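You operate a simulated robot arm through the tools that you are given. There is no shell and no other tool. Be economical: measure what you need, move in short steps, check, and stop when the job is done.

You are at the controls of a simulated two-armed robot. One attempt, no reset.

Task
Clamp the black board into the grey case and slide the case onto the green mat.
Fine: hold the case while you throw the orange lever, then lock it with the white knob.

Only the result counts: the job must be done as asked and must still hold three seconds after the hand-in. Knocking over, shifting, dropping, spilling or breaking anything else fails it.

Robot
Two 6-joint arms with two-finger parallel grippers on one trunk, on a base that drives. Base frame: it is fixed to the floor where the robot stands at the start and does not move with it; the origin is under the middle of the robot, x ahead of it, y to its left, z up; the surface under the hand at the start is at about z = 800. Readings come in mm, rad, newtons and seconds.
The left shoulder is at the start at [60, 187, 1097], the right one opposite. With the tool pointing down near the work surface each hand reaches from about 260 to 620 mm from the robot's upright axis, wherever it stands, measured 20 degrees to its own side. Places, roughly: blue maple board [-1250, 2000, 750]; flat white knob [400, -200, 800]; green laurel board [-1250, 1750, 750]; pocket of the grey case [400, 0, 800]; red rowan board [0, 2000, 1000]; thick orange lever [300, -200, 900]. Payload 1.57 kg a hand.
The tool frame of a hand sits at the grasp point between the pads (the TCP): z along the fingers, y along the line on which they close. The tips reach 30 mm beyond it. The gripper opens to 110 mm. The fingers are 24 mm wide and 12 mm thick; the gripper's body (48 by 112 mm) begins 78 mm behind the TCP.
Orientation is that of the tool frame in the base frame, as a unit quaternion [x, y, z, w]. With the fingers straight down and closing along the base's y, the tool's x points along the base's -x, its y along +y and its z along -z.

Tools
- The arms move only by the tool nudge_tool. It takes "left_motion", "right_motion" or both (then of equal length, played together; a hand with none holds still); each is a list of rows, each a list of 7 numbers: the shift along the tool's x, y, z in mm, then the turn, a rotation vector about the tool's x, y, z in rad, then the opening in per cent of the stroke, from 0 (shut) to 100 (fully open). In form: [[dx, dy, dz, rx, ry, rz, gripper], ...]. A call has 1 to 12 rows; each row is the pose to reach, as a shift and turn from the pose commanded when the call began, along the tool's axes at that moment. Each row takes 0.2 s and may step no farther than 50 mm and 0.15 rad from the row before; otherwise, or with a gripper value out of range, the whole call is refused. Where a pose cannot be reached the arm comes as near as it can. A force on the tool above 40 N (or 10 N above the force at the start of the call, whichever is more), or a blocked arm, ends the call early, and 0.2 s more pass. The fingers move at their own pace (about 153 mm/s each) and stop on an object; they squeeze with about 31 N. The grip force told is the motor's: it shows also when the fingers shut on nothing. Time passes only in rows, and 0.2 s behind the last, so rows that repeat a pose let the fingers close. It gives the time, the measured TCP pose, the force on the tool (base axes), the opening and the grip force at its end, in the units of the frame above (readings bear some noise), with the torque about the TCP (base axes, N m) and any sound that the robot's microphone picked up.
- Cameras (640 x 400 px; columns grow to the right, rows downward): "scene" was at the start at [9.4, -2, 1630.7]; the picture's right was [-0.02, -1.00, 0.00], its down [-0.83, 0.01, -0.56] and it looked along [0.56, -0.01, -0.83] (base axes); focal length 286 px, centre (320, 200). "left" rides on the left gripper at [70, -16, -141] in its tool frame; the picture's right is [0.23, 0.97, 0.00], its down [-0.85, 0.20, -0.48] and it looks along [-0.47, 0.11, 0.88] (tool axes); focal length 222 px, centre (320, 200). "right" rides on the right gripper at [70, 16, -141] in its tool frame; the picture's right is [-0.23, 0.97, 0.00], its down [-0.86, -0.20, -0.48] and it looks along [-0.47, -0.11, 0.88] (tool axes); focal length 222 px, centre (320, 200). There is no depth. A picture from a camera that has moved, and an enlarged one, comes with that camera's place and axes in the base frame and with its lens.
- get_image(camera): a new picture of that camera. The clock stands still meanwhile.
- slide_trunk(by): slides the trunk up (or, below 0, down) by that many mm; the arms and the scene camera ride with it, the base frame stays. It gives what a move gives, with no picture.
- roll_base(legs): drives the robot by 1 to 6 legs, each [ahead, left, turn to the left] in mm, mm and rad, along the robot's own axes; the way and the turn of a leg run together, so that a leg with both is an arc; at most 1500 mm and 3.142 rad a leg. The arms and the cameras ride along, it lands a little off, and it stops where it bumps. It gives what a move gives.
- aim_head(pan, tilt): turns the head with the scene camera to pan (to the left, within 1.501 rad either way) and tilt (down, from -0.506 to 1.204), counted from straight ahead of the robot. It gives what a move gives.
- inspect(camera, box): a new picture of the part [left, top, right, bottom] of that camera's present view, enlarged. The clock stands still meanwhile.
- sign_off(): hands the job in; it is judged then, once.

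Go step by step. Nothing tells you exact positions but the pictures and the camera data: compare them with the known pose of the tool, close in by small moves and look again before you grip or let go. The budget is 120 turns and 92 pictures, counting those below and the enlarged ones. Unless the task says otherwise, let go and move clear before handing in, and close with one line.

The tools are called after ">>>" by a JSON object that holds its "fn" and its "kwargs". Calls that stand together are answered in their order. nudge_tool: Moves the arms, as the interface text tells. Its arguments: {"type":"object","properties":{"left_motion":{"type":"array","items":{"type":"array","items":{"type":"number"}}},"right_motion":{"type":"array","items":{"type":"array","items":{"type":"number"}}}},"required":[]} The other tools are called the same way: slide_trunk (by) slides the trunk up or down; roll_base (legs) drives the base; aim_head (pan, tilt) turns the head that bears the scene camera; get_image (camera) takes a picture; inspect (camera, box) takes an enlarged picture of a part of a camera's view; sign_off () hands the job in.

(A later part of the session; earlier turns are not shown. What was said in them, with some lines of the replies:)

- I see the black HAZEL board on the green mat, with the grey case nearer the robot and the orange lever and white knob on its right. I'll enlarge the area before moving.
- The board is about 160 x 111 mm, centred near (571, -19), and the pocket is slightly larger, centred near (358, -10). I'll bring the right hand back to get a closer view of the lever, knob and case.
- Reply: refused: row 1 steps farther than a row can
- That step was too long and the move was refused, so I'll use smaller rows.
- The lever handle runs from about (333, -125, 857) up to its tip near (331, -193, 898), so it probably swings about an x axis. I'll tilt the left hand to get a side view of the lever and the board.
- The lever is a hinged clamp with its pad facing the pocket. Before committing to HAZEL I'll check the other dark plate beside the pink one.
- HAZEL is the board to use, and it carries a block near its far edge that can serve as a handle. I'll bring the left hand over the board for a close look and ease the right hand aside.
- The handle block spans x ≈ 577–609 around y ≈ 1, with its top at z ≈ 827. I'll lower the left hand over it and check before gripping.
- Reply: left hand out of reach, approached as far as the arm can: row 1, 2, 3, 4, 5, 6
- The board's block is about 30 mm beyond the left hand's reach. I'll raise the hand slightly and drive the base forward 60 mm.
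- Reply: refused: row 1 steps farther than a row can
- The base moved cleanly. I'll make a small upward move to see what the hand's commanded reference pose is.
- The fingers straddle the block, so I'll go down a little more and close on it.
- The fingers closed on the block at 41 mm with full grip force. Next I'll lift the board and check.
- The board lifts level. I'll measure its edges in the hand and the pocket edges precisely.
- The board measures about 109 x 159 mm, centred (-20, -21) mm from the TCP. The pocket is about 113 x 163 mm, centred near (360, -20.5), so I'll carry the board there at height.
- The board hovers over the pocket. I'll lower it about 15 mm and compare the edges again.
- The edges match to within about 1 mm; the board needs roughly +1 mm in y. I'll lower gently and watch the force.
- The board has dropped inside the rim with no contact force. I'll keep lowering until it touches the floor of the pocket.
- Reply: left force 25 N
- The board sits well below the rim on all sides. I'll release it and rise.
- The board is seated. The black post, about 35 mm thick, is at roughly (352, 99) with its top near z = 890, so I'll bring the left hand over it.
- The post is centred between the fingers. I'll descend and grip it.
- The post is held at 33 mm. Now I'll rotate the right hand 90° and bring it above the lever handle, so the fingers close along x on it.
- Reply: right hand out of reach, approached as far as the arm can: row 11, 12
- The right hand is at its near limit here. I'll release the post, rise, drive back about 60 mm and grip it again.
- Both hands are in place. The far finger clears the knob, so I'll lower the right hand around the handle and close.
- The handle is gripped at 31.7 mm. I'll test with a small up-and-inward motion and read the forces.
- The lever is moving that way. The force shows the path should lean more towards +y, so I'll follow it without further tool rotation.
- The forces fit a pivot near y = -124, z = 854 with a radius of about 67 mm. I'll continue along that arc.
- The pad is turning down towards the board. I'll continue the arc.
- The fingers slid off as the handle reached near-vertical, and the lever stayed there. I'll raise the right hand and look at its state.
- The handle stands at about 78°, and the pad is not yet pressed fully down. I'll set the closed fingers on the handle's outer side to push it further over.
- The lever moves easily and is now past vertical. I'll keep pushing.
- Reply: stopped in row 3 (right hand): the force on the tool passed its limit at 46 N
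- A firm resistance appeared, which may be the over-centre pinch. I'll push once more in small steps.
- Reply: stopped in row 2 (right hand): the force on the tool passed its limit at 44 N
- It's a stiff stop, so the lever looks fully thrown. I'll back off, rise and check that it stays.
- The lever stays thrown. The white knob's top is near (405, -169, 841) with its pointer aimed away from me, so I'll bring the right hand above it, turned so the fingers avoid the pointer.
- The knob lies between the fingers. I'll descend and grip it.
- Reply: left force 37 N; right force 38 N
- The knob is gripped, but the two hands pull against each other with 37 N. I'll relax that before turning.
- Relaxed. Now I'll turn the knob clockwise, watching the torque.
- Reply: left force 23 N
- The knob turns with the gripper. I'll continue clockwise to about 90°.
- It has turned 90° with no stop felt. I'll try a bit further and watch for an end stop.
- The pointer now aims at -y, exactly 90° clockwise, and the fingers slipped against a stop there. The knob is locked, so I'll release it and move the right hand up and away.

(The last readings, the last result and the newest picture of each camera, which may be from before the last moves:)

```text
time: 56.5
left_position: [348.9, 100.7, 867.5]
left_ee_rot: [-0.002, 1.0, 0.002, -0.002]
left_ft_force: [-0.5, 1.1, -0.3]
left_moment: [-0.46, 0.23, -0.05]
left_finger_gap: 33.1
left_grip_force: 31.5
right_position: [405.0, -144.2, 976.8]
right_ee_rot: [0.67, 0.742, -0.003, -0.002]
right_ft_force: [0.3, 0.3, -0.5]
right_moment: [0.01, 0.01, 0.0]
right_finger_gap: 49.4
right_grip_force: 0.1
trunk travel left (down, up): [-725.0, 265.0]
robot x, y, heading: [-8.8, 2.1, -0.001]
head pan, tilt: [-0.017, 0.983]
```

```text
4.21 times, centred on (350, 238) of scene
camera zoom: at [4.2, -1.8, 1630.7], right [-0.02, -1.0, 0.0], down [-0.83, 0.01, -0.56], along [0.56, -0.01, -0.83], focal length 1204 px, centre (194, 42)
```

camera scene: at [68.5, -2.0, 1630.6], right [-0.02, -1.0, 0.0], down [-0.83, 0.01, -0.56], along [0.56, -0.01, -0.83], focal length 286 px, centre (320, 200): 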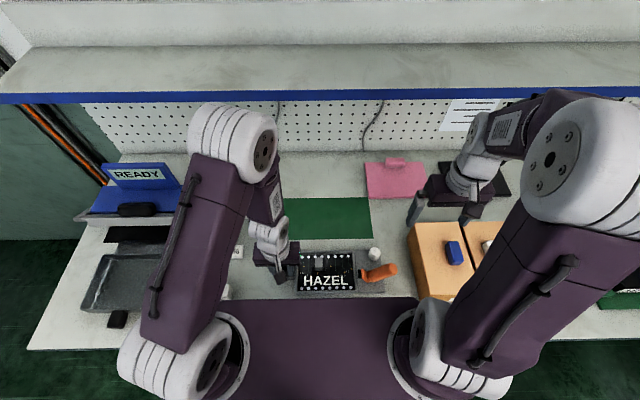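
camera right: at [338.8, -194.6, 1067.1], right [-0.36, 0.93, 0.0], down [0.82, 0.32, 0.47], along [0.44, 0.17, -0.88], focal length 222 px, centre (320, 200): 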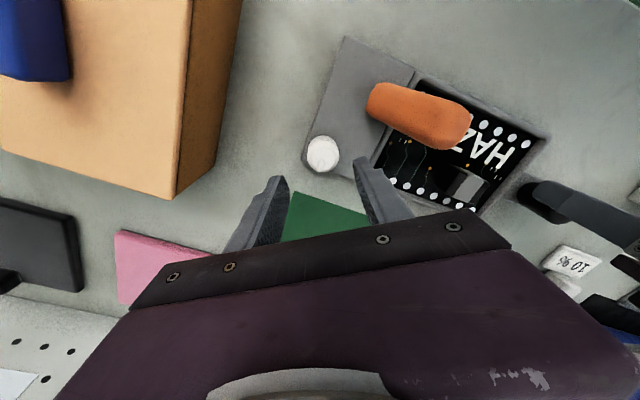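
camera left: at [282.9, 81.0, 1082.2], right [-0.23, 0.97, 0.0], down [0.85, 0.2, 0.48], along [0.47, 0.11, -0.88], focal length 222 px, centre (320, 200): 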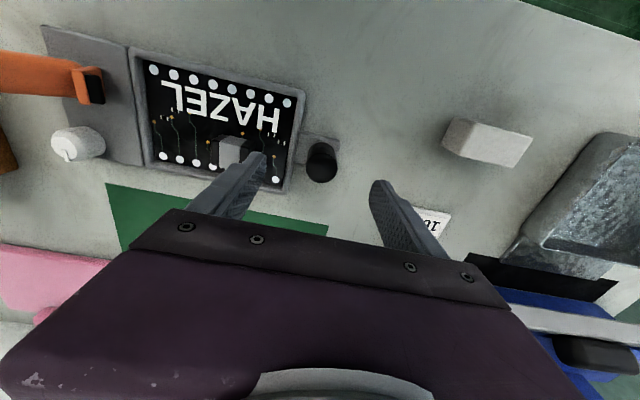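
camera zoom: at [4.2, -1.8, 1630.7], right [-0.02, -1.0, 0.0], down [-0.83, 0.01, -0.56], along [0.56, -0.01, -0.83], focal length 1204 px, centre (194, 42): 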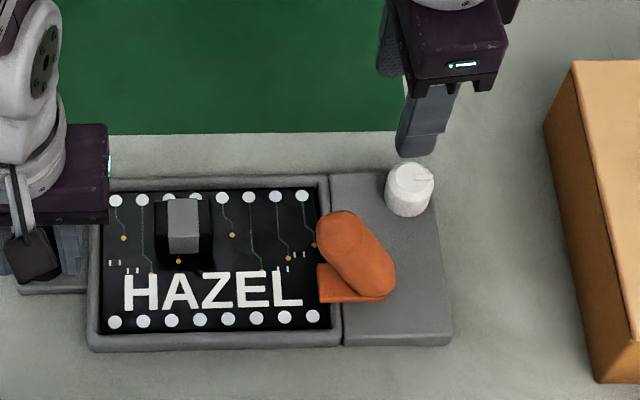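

The clamp is locked. I'll swing the right hand clear and begin sliding the case forward with the left hand on the post, a short way first to check for yaw.

>>> {"fn": "nudge_tool", "kwargs": {"right_motion": [[-20, 0, -20, 0, 0, 0, 45], [-45, 0, -40, 0, 0, 0, 45], [-75, 0, -60, 0, 0, 0, 45], [-105, 0, -80, 0, 0, 0, 45], [-130, 0, -90, 0, 0, 0, 45], [-130, 0, -90, 0, 0, 0, 45]], "left_motion": [[0, 0, 0, 0, 0, 0, 0], [-5, 0, 0, 0, 0, 0, 0], [-12, 1, 0, 0, 0, 0, 0], [-20, 2, 0, 0, 0, 0, 0], [-28, 3, 0, 0, 0, 0, 0], [-35, 3, 0, 0, 0, 0, 0]]}}

>>> {"fn": "inspect", "kwargs": {"camera": "scene", "box": [250, 180, 420, 290]}}

```text
time: 57.9
left_position: [383.8, 104.1, 868.4]
left_ee_rot: [-0.003, 1.0, 0.001, -0.001]
left_ft_force: [-1.6, -2.2, 3.9]
left_moment: [-0.63, 0.18, -0.07]
left_finger_gap: 33.2
left_grip_force: 30.5
right_position: [417.9, -275.6, 1067.3]
right_ee_rot: [0.67, 0.742, -0.002, -0.002]
right_ft_force: [-0.8, 0.2, -0.3]
right_moment: [0.0, -0.01, 0.0]
right_finger_gap: 49.2
right_grip_force: 0.1
trunk travel left (down, up): [-725.0, 265.0]
robot x, y, heading: [-5.1, -0.2, 0.0]
head pan, tilt: [-0.017, 0.983]
```

```text
3.64 times, centred on (335, 235) of scene
camera zoom: at [2.9, -2.3, 1630.8], right [-0.02, -1.0, 0.0], down [-0.83, 0.01, -0.56], along [0.56, -0.01, -0.83], focal length 1040 px, centre (266, 73)
```

zoom: 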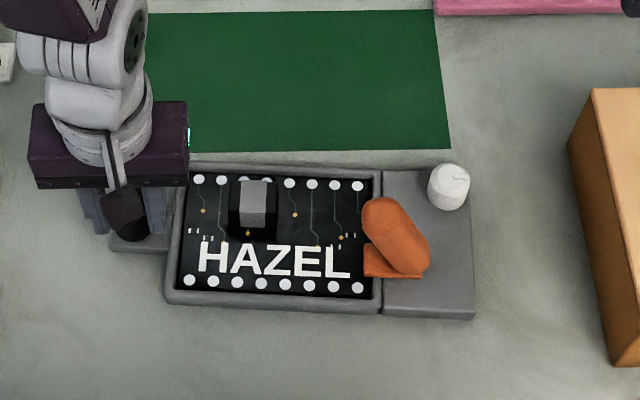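

The case yawed about 4.5° because the right end lags. I'll bring the right hand's closed fingers behind the near edge of the deck, so both hands push together.

>>> {"fn": "nudge_tool", "kwargs": {"right_motion": [[14, -13.6, 0, 0, 0, -0.147, 20], [28, -27, 0, 0, 0, -0.294, 0], [42, -41, 0, 0, 0, -0.441, 0], [56, -55, 10, 0, 0, -0.588, 0], [70, -68, 20, 0, 0, -0.735, 0], [84, -82, 30, 0, 0, -0.882, 0], [98, -96, 45, 0, 0, -1.029, 0], [112, -109, 60, 0, 0, -1.176, 0], [126, -123, 70, 0, 0, -1.323, 0], [140.5, -136.5, 82, 0, 0, -1.47, 0], [140.5, -136.5, 82, 0, 0, -1.47, 0]]}}

>>> {"fn": "inspect", "kwargs": {"camera": "scene", "box": [250, 180, 420, 290]}}

```text
time: 60.3
left_position: [384.2, 104.1, 868.6]
left_ee_rot: [-0.002, 1.0, 0.001, -0.001]
left_ft_force: [2.5, 0.1, 7.7]
left_moment: [-0.46, -0.29, 0.07]
left_finger_gap: 33.3
left_grip_force: 31.1
right_position: [267.2, -149.1, 986.6]
right_ee_rot: [-0.002, 1.0, -0.001, -0.002]
right_ft_force: [-0.5, 0.7, 0.0]
right_moment: [0.0, 0.0, 0.02]
right_finger_gap: 0.2
right_grip_force: 21.5
trunk travel left (down, up): [-725.0, 265.0]
robot x, y, heading: [-4.0, 0.1, -0.002]
head pan, tilt: [-0.017, 0.983]
```

```text
3.64 times, centred on (335, 235) of scene
camera zoom: at [3.5, -2.2, 1630.7], right [-0.02, -1.0, 0.0], down [-0.83, 0.01, -0.56], along [0.56, -0.01, -0.83], focal length 1040 px, centre (266, 73)
```

zoom: 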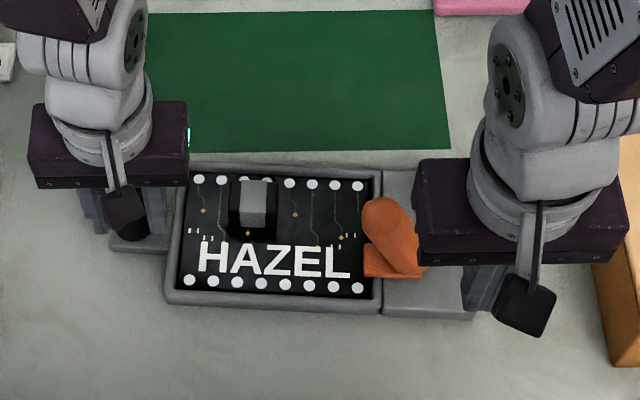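

>>> {"fn": "nudge_tool", "kwargs": {"right_motion": [[0, 0, 40, 0, 0, 0, 0], [0, 0, 80, 0, 0, 0, 0], [0, 0, 120, 0, 0, 0, 0], [0, 0, 140, 0, 0, 0, 0], [0, 0, 149, 0, 0, 0, 0], [0, 0, 149, 0, 0, 0, 0]]}}

>>> {"fn": "inspect", "kwargs": {"camera": "right", "box": [200, 50, 520, 250]}}

```text
time: 61.7
left_position: [384.1, 104.2, 868.0]
left_ee_rot: [-0.002, 1.0, 0.001, -0.002]
left_ft_force: [-1.6, 0.5, 6.3]
left_moment: [-0.49, 0.13, 0.06]
left_finger_gap: 33.2
left_grip_force: 31.1
right_position: [265.7, -147.9, 838.3]
right_ee_rot: [-0.001, 1.0, 0.0, -0.003]
right_ft_force: [0.3, -0.5, -0.4]
right_moment: [0.03, 0.02, 0.0]
right_finger_gap: 0.0
right_grip_force: 20.8
trunk travel left (down, up): [-725.0, 265.0]
robot x, y, heading: [-5.0, 0.7, 0.005]
head pan, tilt: [-0.017, 0.983]
```

```text
2.00 times, centred on (360, 150) of right
camera zoom: at [197.7, -131.6, 977.4], right [0.23, 0.97, 0.0], down [0.86, -0.2, 0.47], along [0.46, -0.11, -0.88], focal length 444 px, centre (240, 300)
```

zoom: 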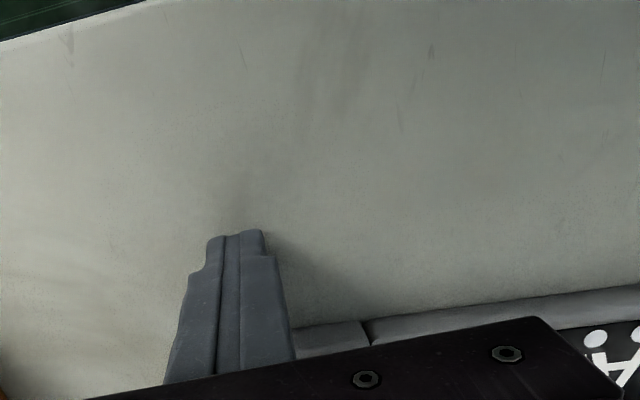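

The right fingers stand behind the deck edge. I'll push forward about 47 mm to straighten the case around the post.

>>> {"fn": "nudge_tool", "kwargs": {"right_motion": [[-8, 0, 2, 0, 0, 0, 0], [-16, 0, 2, 0, 0, 0, 0], [-22, 0, 2, 0, 0, 0, 0], [-27, 0, 2, 0, 0, 0, 0], [-32, 0, 2, 0, 0, 0, 0], [-37, 0, 2, 0, 0, 0, 0], [-42, 0, 2, 0, 0, 0, 0], [-47, 0, 2, 0, 0, 0, 0], [-47, 0, 2, 0, 0, 0, 0]]}}

>>> {"fn": "inspect", "kwargs": {"camera": "scene", "box": [250, 180, 420, 290]}}

```text
time: 63.7
left_position: [383.3, 103.8, 867.6]
left_ee_rot: [-0.002, 1.0, 0.001, -0.001]
left_ft_force: [1.5, 0.4, 1.7]
left_moment: [-0.56, -0.45, 0.25]
left_finger_gap: 33.3
left_grip_force: 31.4
right_position: [314.6, -150.2, 835.0]
right_ee_rot: [-0.001, 1.0, -0.001, -0.002]
right_ft_force: [-2.7, -0.9, -0.3]
right_moment: [0.0, 0.03, -0.02]
right_finger_gap: 0.1
right_grip_force: 21.7
trunk travel left (down, up): [-725.0, 265.0]
robot x, y, heading: [-5.5, 2.5, -0.002]
head pan, tilt: [-0.017, 0.983]
```

```text
3.64 times, centred on (335, 235) of scene
camera zoom: at [3.5, -2.1, 1630.7], right [-0.02, -1.0, 0.0], down [-0.83, 0.01, -0.56], along [0.56, -0.01, -0.83], focal length 1040 px, centre (266, 73)
```

zoom: 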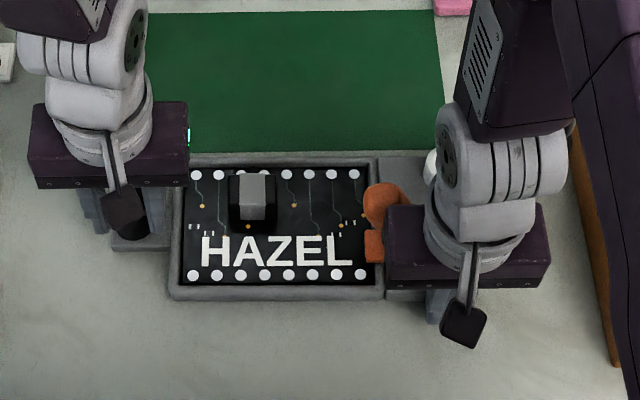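

The case is nearly straight, but the right gripper's body is close to the lever. I'll lift it, turn it 90° so its narrow side faces the lever, and lower it again behind the edge.

>>> {"fn": "nudge_tool", "kwargs": {"right_motion": [[12, 0, 0, 0, 0, 0, 0], [16, 0, -25, 0, 0, 0, 0], [16, 0, -45, 0, 0, -0.14, 0], [16, 0, -45, 0, 0, -0.28, 0], [16, 0, -45, 0, 0, -0.42, 0], [16, 0, -45, 0, 0, -0.57, 0], [16, 0, -45, 0, 0, -0.71, 0], [16, 0, -45, 0, 0, -0.85, 0], [16, 0, -45, 0, 0, -1.0, 0], [16, 0, -45, 0, 0, -1.14, 0], [16, 0, -45, 0, 0, -1.28, 0], [16, 0, -45, 0, 0, -1.42, 0]]}}

```text
time: 66.3
left_position: [384.0, 104.4, 867.3]
left_ee_rot: [-0.003, 1.0, 0.002, -0.002]
left_ft_force: [0.7, -0.1, 5.0]
left_moment: [-0.47, 0.0, 0.05]
left_finger_gap: 33.4
left_grip_force: 30.6
right_position: [299.4, -147.9, 879.9]
right_ee_rot: [-0.653, 0.757, 0.002, -0.003]
right_ft_force: [0.2, 0.4, 0.1]
right_moment: [0.02, 0.01, 0.0]
right_finger_gap: 0.0
right_grip_force: 20.8
trunk travel left (down, up): [-725.0, 265.0]
robot x, y, heading: [-6.0, -0.6, 0.003]
head pan, tilt: [-0.017, 0.983]
```

>>> {"fn": "nudge_tool", "kwargs": {"right_motion": [[4, 0, 15, 0, 0, -0.08, 0], [4, 0, 30, 0, 0, -0.15, 0], [4, 0, 44, 0, 0, -0.15, 0], [4, 0, 44, 0, 0, -0.15, 0]]}}

>>> {"fn": "inspect", "kwargs": {"camera": "scene", "box": [250, 180, 420, 290]}}

```text
time: 67.3
left_position: [383.8, 105.1, 867.3]
left_ee_rot: [-0.002, 1.0, 0.001, -0.002]
left_ft_force: [-0.5, 0.2, 2.7]
left_moment: [-0.53, -0.01, 0.0]
left_finger_gap: 33.4
left_grip_force: 31.0
right_position: [298.9, -154.1, 837.7]
right_ee_rot: [-0.707, 0.707, 0.002, -0.002]
right_ft_force: [-0.5, -0.8, 0.4]
right_moment: [0.02, -0.02, 0.0]
right_finger_gap: 0.0
right_grip_force: 20.7
trunk travel left (down, up): [-725.0, 265.0]
robot x, y, heading: [-4.2, 0.9, 0.003]
head pan, tilt: [-0.017, 0.983]
```

```text
3.64 times, centred on (335, 235) of scene
camera zoom: at [3.5, -2.2, 1630.7], right [-0.02, -1.0, 0.0], down [-0.83, 0.01, -0.56], along [0.56, -0.01, -0.83], focal length 1040 px, centre (266, 73)
```

zoom: 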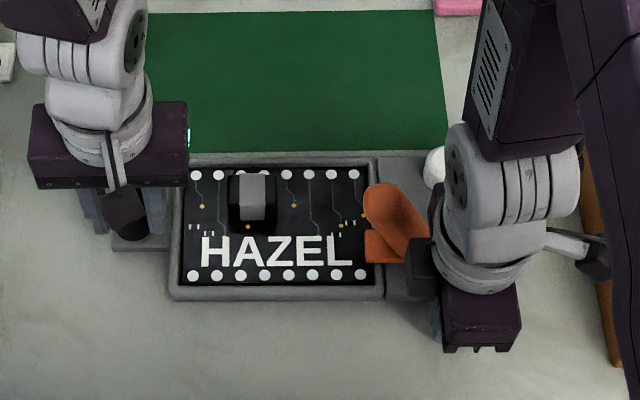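

Now both hands go together: the right hand closes the gap, then they push in parallel for 80 mm.

>>> {"fn": "nudge_tool", "kwargs": {"left_motion": [[0, 0, 0, 0, 0, 0, 0], [0, 0, 0, 0, 0, 0, 0], [-8, 0.6, 0, 0, 0, 0, 0], [-16, 1.2, 0, 0, 0, 0, 0], [-24, 1.8, 0, 0, 0, 0, 0], [-32, 2.4, 0, 0, 0, 0, 0], [-40, 3, 0, 0, 0, 0, 0], [-48, 3.6, 0, 0, 0, 0, 0], [-56, 4.2, 0, 0, 0, 0, 0], [-64, 4.8, 0, 0, 0, 0, 0], [-72, 5.4, 0, 0, 0, 0, 0], [-80, 6, 0, 0, 0, 0, 0]], "right_motion": [[0, -10, 1, 0, 0, 0, 0], [0, -20, 2, 0, 0, 0, 0], [-0.6, -28, 2, 0, 0, 0, 0], [-1.2, -36, 2, 0, 0, 0, 0], [-1.8, -44, 2, 0, 0, 0, 0], [-2.4, -52, 2, 0, 0, 0, 0], [-3, -60, 2, 0, 0, 0, 0], [-3.6, -68, 2, 0, 0, 0, 0], [-4.2, -76, 2, 0, 0, 0, 0], [-4.8, -84, 2, 0, 0, 0, 0], [-5.4, -92, 2, 0, 0, 0, 0], [-6, -100, 2, 0, 0, 0, 0]]}}

>>> {"fn": "inspect", "kwargs": {"camera": "scene", "box": [250, 170, 420, 280]}}

```text
time: 69.9
left_position: [463.9, 110.7, 867.9]
left_ee_rot: [-0.003, 1.0, 0.0, -0.001]
left_ft_force: [0.4, -1.0, 2.3]
left_moment: [-0.56, 0.5, 0.1]
left_finger_gap: 33.1
left_grip_force: 31.5
right_position: [398.4, -147.0, 834.3]
right_ee_rot: [-0.707, 0.707, 0.001, -0.002]
right_ft_force: [-1.2, -0.5, -1.0]
right_moment: [0.04, 0.02, -0.01]
right_finger_gap: 0.2
right_grip_force: 21.2
trunk travel left (down, up): [-725.0, 265.0]
robot x, y, heading: [-6.2, -3.5, -0.004]
head pan, tilt: [-0.017, 0.983]
```

```text
3.64 times, centred on (335, 225) of scene
camera zoom: at [3.4, -2.1, 1630.7], right [-0.02, -1.0, 0.0], down [-0.83, 0.01, -0.56], along [0.56, -0.01, -0.83], focal length 1040 px, centre (266, 109)
```

zoom: 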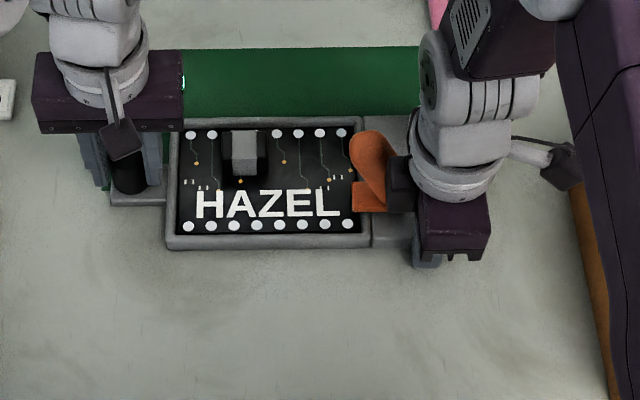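

The case is straight and sliding onto the mat. I'll push the remaining 76 mm.

>>> {"fn": "nudge_tool", "kwargs": {"left_motion": [[-8, 0.5, 0, 0, 0, 0, 0], [-16, 1, 0, 0, 0, 0, 0], [-24, 1.5, 0, 0, 0, 0, 0], [-32, 2, 0, 0, 0, 0, 0], [-40, 2.5, 0, 0, 0, 0, 0], [-48, 3, 0, 0, 0, 0, 0], [-56, 3.5, 0, 0, 0, 0, 0], [-64, 4, 0, 0, 0, 0, 0], [-70, 4.5, 0, 0, 0, 0, 0], [-76, 5, 0, 0, 0, 0, 0], [-76, 5, 0, 0, 0, 0, 0]], "right_motion": [[-0.5, -8, 0, 0, 0, 0, 0], [-1, -16, 0, 0, 0, 0, 0], [-1.5, -24, 0, 0, 0, 0, 0], [-2, -32, 0, 0, 0, 0, 0], [-2.5, -40, 0, 0, 0, 0, 0], [-3, -48, 0, 0, 0, 0, 0], [-3.5, -56, 0, 0, 0, 0, 0], [-4, -64, 0, 0, 0, 0, 0], [-4.5, -70, 0, 0, 0, 0, 0], [-5, -76, 0, 0, 0, 0, 0], [-5, -76, 0, 0, 0, 0, 0]]}}

>>> {"fn": "inspect", "kwargs": {"camera": "scene", "box": [250, 150, 420, 260]}}

```text
time: 72.3
left_position: [540.0, 115.1, 866.6]
left_ee_rot: [-0.003, 1.0, 0.001, -0.001]
left_ft_force: [-1.0, -1.7, 4.0]
left_moment: [-0.59, 0.38, -0.03]
left_finger_gap: 33.4
left_grip_force: 31.0
right_position: [474.3, -142.5, 833.2]
right_ee_rot: [-0.707, 0.708, 0.001, -0.002]
right_ft_force: [-2.1, 1.0, 0.3]
right_moment: [0.01, 0.03, -0.01]
right_finger_gap: 0.1
right_grip_force: 21.1
trunk travel left (down, up): [-725.0, 265.0]
robot x, y, heading: [-3.7, 0.7, 0.0]
head pan, tilt: [-0.017, 0.983]
```

```text
3.64 times, centred on (335, 205) of scene
camera zoom: at [3.1, -2.1, 1630.7], right [-0.02, -1.0, 0.0], down [-0.83, 0.01, -0.56], along [0.56, -0.01, -0.83], focal length 1040 px, centre (266, 182)
```

zoom: 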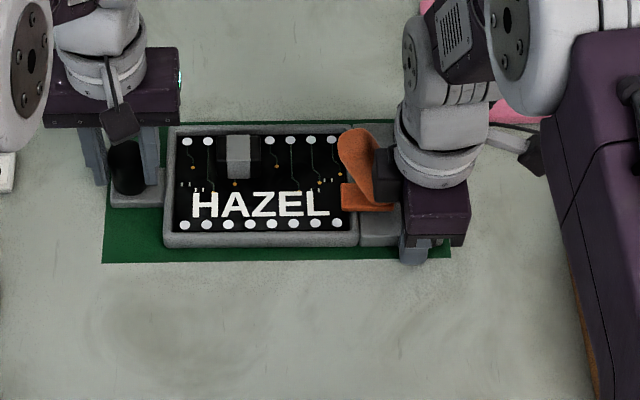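

The case is on the mat. I'll withdraw the right hand back and up to see the right margin, with the left still holding.

>>> {"fn": "nudge_tool", "kwargs": {"right_motion": [[0, 15, 0, 0, 0, 0, 0], [0, 35, 0, 0, 0, 0, 0], [10, 50, -40, 0, 0, 0, 0], [30, 60, -80, 0, 0, 0, 0], [60, 70, -120, 0, 0, 0, 0], [100, 80, -150, 0, 0, 0, 0], [125, 80, -180, 0, 0, 0, 0], [125, 80, -180, 0, 0, 0, 0]]}}

>>> {"fn": "inspect", "kwargs": {"camera": "scene", "box": [260, 165, 390, 245]}}

```text
refused: row 5 steps farther than a row can; nothing moved
```

```text
4.92 times, centred on (325, 205) of scene
camera zoom: at [3.1, -2.1, 1630.7], right [-0.02, -1.0, 0.0], down [-0.83, 0.01, -0.56], along [0.56, -0.01, -0.83], focal length 1408 px, centre (295, 175)
```

zoom: 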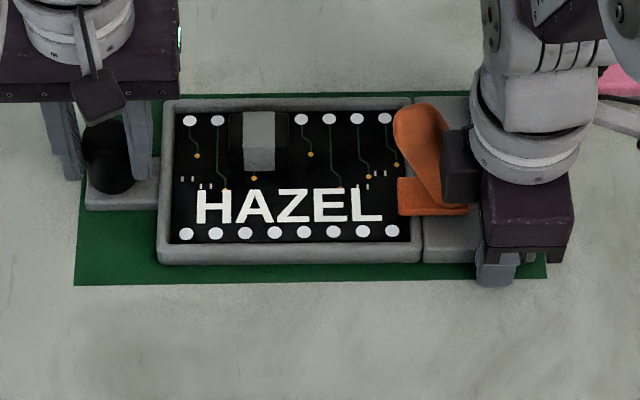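

>>> {"fn": "nudge_tool", "kwargs": {"right_motion": [[0, 15, 0, 0, 0, 0, 0], [0, 35, 0, 0, 0, 0, 0], [5, 50, -35, 0, 0, 0, 0], [20, 60, -70, 0, 0, 0, 0], [40, 70, -105, 0, 0, 0, 0], [70, 80, -130, 0, 0, 0, 0], [100, 80, -160, 0, 0, 0, 0], [125, 80, -180, 0, 0, 0, 0], [125, 80, -180, 0, 0, 0, 0]]}}

>>> {"fn": "inspect", "kwargs": {"camera": "scene", "box": [260, 165, 390, 245]}}

```text
time: 74.3
left_position: [539.8, 115.9, 867.9]
left_ee_rot: [-0.003, 1.0, 0.001, -0.002]
left_ft_force: [0.9, -0.4, 3.6]
left_moment: [-0.52, -0.37, 0.14]
left_finger_gap: 33.2
left_grip_force: 30.5
right_position: [393.6, -267.1, 1013.1]
right_ee_rot: [0.707, -0.707, -0.002, 0.002]
right_ft_force: [-0.4, -0.2, -0.5]
right_moment: [0.0, 0.03, 0.0]
right_finger_gap: 0.0
right_grip_force: 21.3
trunk travel left (down, up): [-725.0, 265.0]
robot x, y, heading: [-8.2, -2.0, -0.001]
head pan, tilt: [-0.017, 0.983]
```

```text
4.92 times, centred on (325, 205) of scene
camera zoom: at [3.3, -2.0, 1630.7], right [-0.02, -1.0, 0.0], down [-0.83, 0.01, -0.56], along [0.56, -0.01, -0.83], focal length 1408 px, centre (295, 175)
```

zoom: 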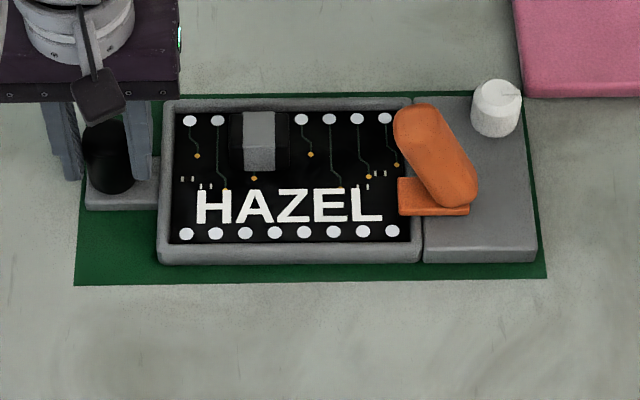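

The case sits fully on the mat with margins on every side, the lever is down and the knob pointer is turned. I'll release the post and lift the left hand clear.

>>> {"fn": "nudge_tool", "kwargs": {"left_motion": [[0, 0, 0, 0, 0, 0, 20], [0, 0, 0, 0, 0, 0, 60], [0, 0, 0, 0, 0, 0, 80], [0, 0, 0, 0, 0, 0, 80], [0, 0, -30, 0, 0, 0, 80], [0, 0, -70, 0, 0, 0, 80], [15, 25, -105, 0, 0, 0, 80], [45, 50, -130, 0, 0, 0, 80], [80, 75, -150, 0, 0, 0, 80], [80, 75, -150, 0, 0, 0, 80]]}}

>>> {"fn": "inspect", "kwargs": {"camera": "scene", "box": [260, 165, 390, 245]}}

>>> {"fn": "get_image", "kwargs": {"camera": "scene"}}

```text
time: 76.5
left_position: [458.4, 189.3, 1019.5]
left_ee_rot: [-0.003, 1.0, 0.001, -0.003]
left_ft_force: [0.8, -0.3, -0.2]
left_moment: [0.02, 0.01, 0.0]
left_finger_gap: 88.2
left_grip_force: 0.0
right_position: [393.9, -266.5, 1011.4]
right_ee_rot: [0.707, -0.707, -0.003, 0.003]
right_ft_force: [0.5, -0.9, -0.8]
right_moment: [0.05, 0.0, -0.02]
right_finger_gap: 0.1
right_grip_force: 22.1
trunk travel left (down, up): [-725.0, 265.0]
robot x, y, heading: [-4.6, -1.6, -0.002]
head pan, tilt: [-0.017, 0.983]
```

```text
4.92 times, centred on (325, 205) of scene
camera zoom: at [5.4, -2.3, 1630.7], right [-0.02, -1.0, 0.0], down [-0.83, 0.01, -0.55], along [0.55, -0.01, -0.83], focal length 1408 px, centre (295, 175)
```

zoom: 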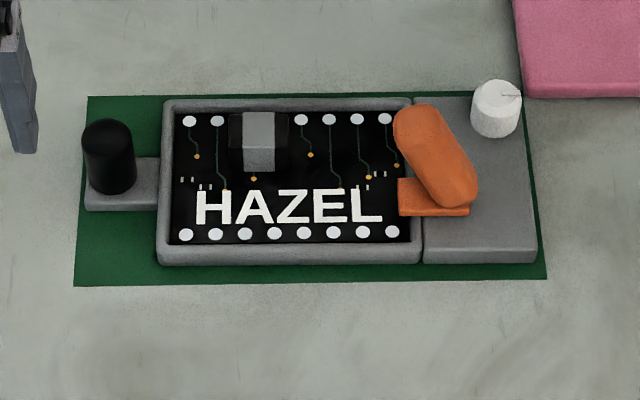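

```text
15 pictures are left
camera scene: at [5.4, -2.3, 1630.7], right [-0.02, -1.0, 0.0], down [-0.83, 0.01, -0.55], along [0.55, -0.01, -0.83], focal length 286 px, centre (320, 200)
```

scene: 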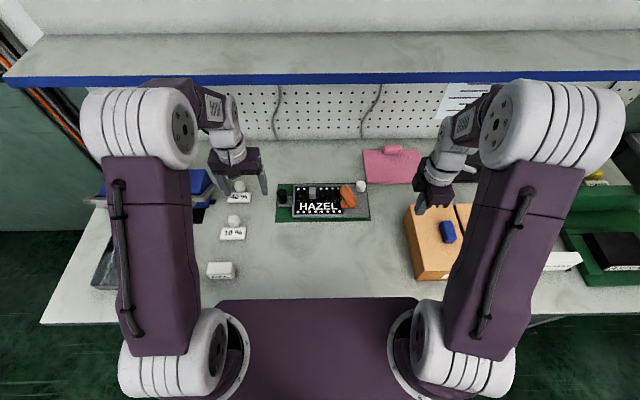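

Everything looks right from above. I'll use the left camera from the side to confirm that the pad really presses on the board.

>>> {"fn": "nudge_tool", "kwargs": {"left_motion": [[10, 2, -5, 0.13, 0, 0, 80], [20, 4, -10, 0.26, 0, 0, 80], [30, 6, -10, 0.39, 0, 0, 80], [40, 8, -10, 0.52, 0, 0, 80], [50, 10, -10, 0.65, 0, 0, 80], [60, 10, -10, 0.78, 0, 0, 80], [60, 10, -10, 0.91, 0, 0, 80], [60, 10, -10, 1.0, 0, 0, 80], [60, 10, -10, 1.0, 0, 0, 80]]}}

>>> {"fn": "get_image", "kwargs": {"camera": "left"}}

```text
time: 78.5
left_position: [400.2, 199.0, 1027.7]
left_ee_rot: [-0.003, 0.877, -0.48, 0.0]
left_ft_force: [-0.5, 0.5, -0.3]
left_moment: [0.01, 0.0, 0.0]
left_finger_gap: 87.8
left_grip_force: 0.1
right_position: [393.9, -267.1, 1012.2]
right_ee_rot: [0.708, -0.706, -0.001, 0.003]
right_ft_force: [-0.3, 0.4, 0.9]
right_moment: [-0.02, 0.04, -0.02]
right_finger_gap: 0.1
right_grip_force: 21.5
trunk travel left (down, up): [-725.0, 265.0]
robot x, y, heading: [-6.9, -1.8, -0.002]
head pan, tilt: [-0.017, 0.983]
```

```text
14 pictures are left
camera left: at [330.7, 308.4, 1119.4], right [-0.23, 0.53, -0.82], down [0.85, 0.51, 0.09], along [0.47, -0.68, -0.57], focal length 222 px, centre (320, 200)
```

left: 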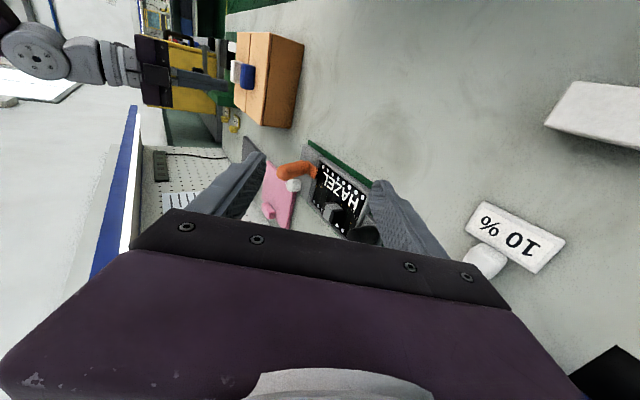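

>>> {"fn": "inspect", "kwargs": {"camera": "left", "box": [260, 140, 350, 200]}}

```text
6.67 times, centred on (305, 170) of left
camera zoom: at [330.7, 308.4, 1119.4], right [-0.23, 0.53, -0.82], down [0.85, 0.51, 0.09], along [0.47, -0.68, -0.57], focal length 1481 px, centre (420, 400)
```

zoom: 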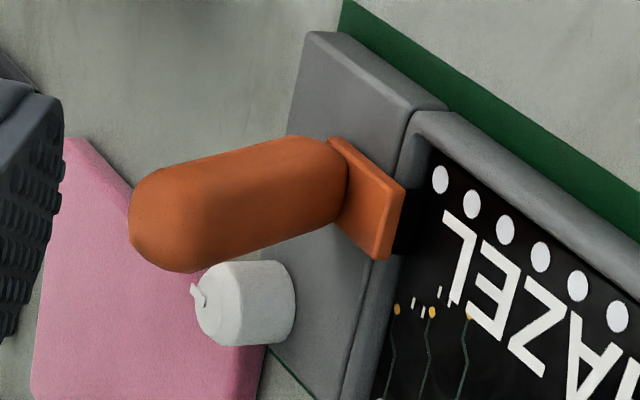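

The side view shows the black pad pressed down on the board's edge, with the lever over, the knob turned and the hands clear. I'm handing in now.

>>> {"fn": "sign_off", "kwargs": {}}

```text
The job is handed in.
```

The HAZEL board is clamped in the grey case, with the lever thrown and the knob turned to its stop, and the case is fully on the green mat; the job is handed in.
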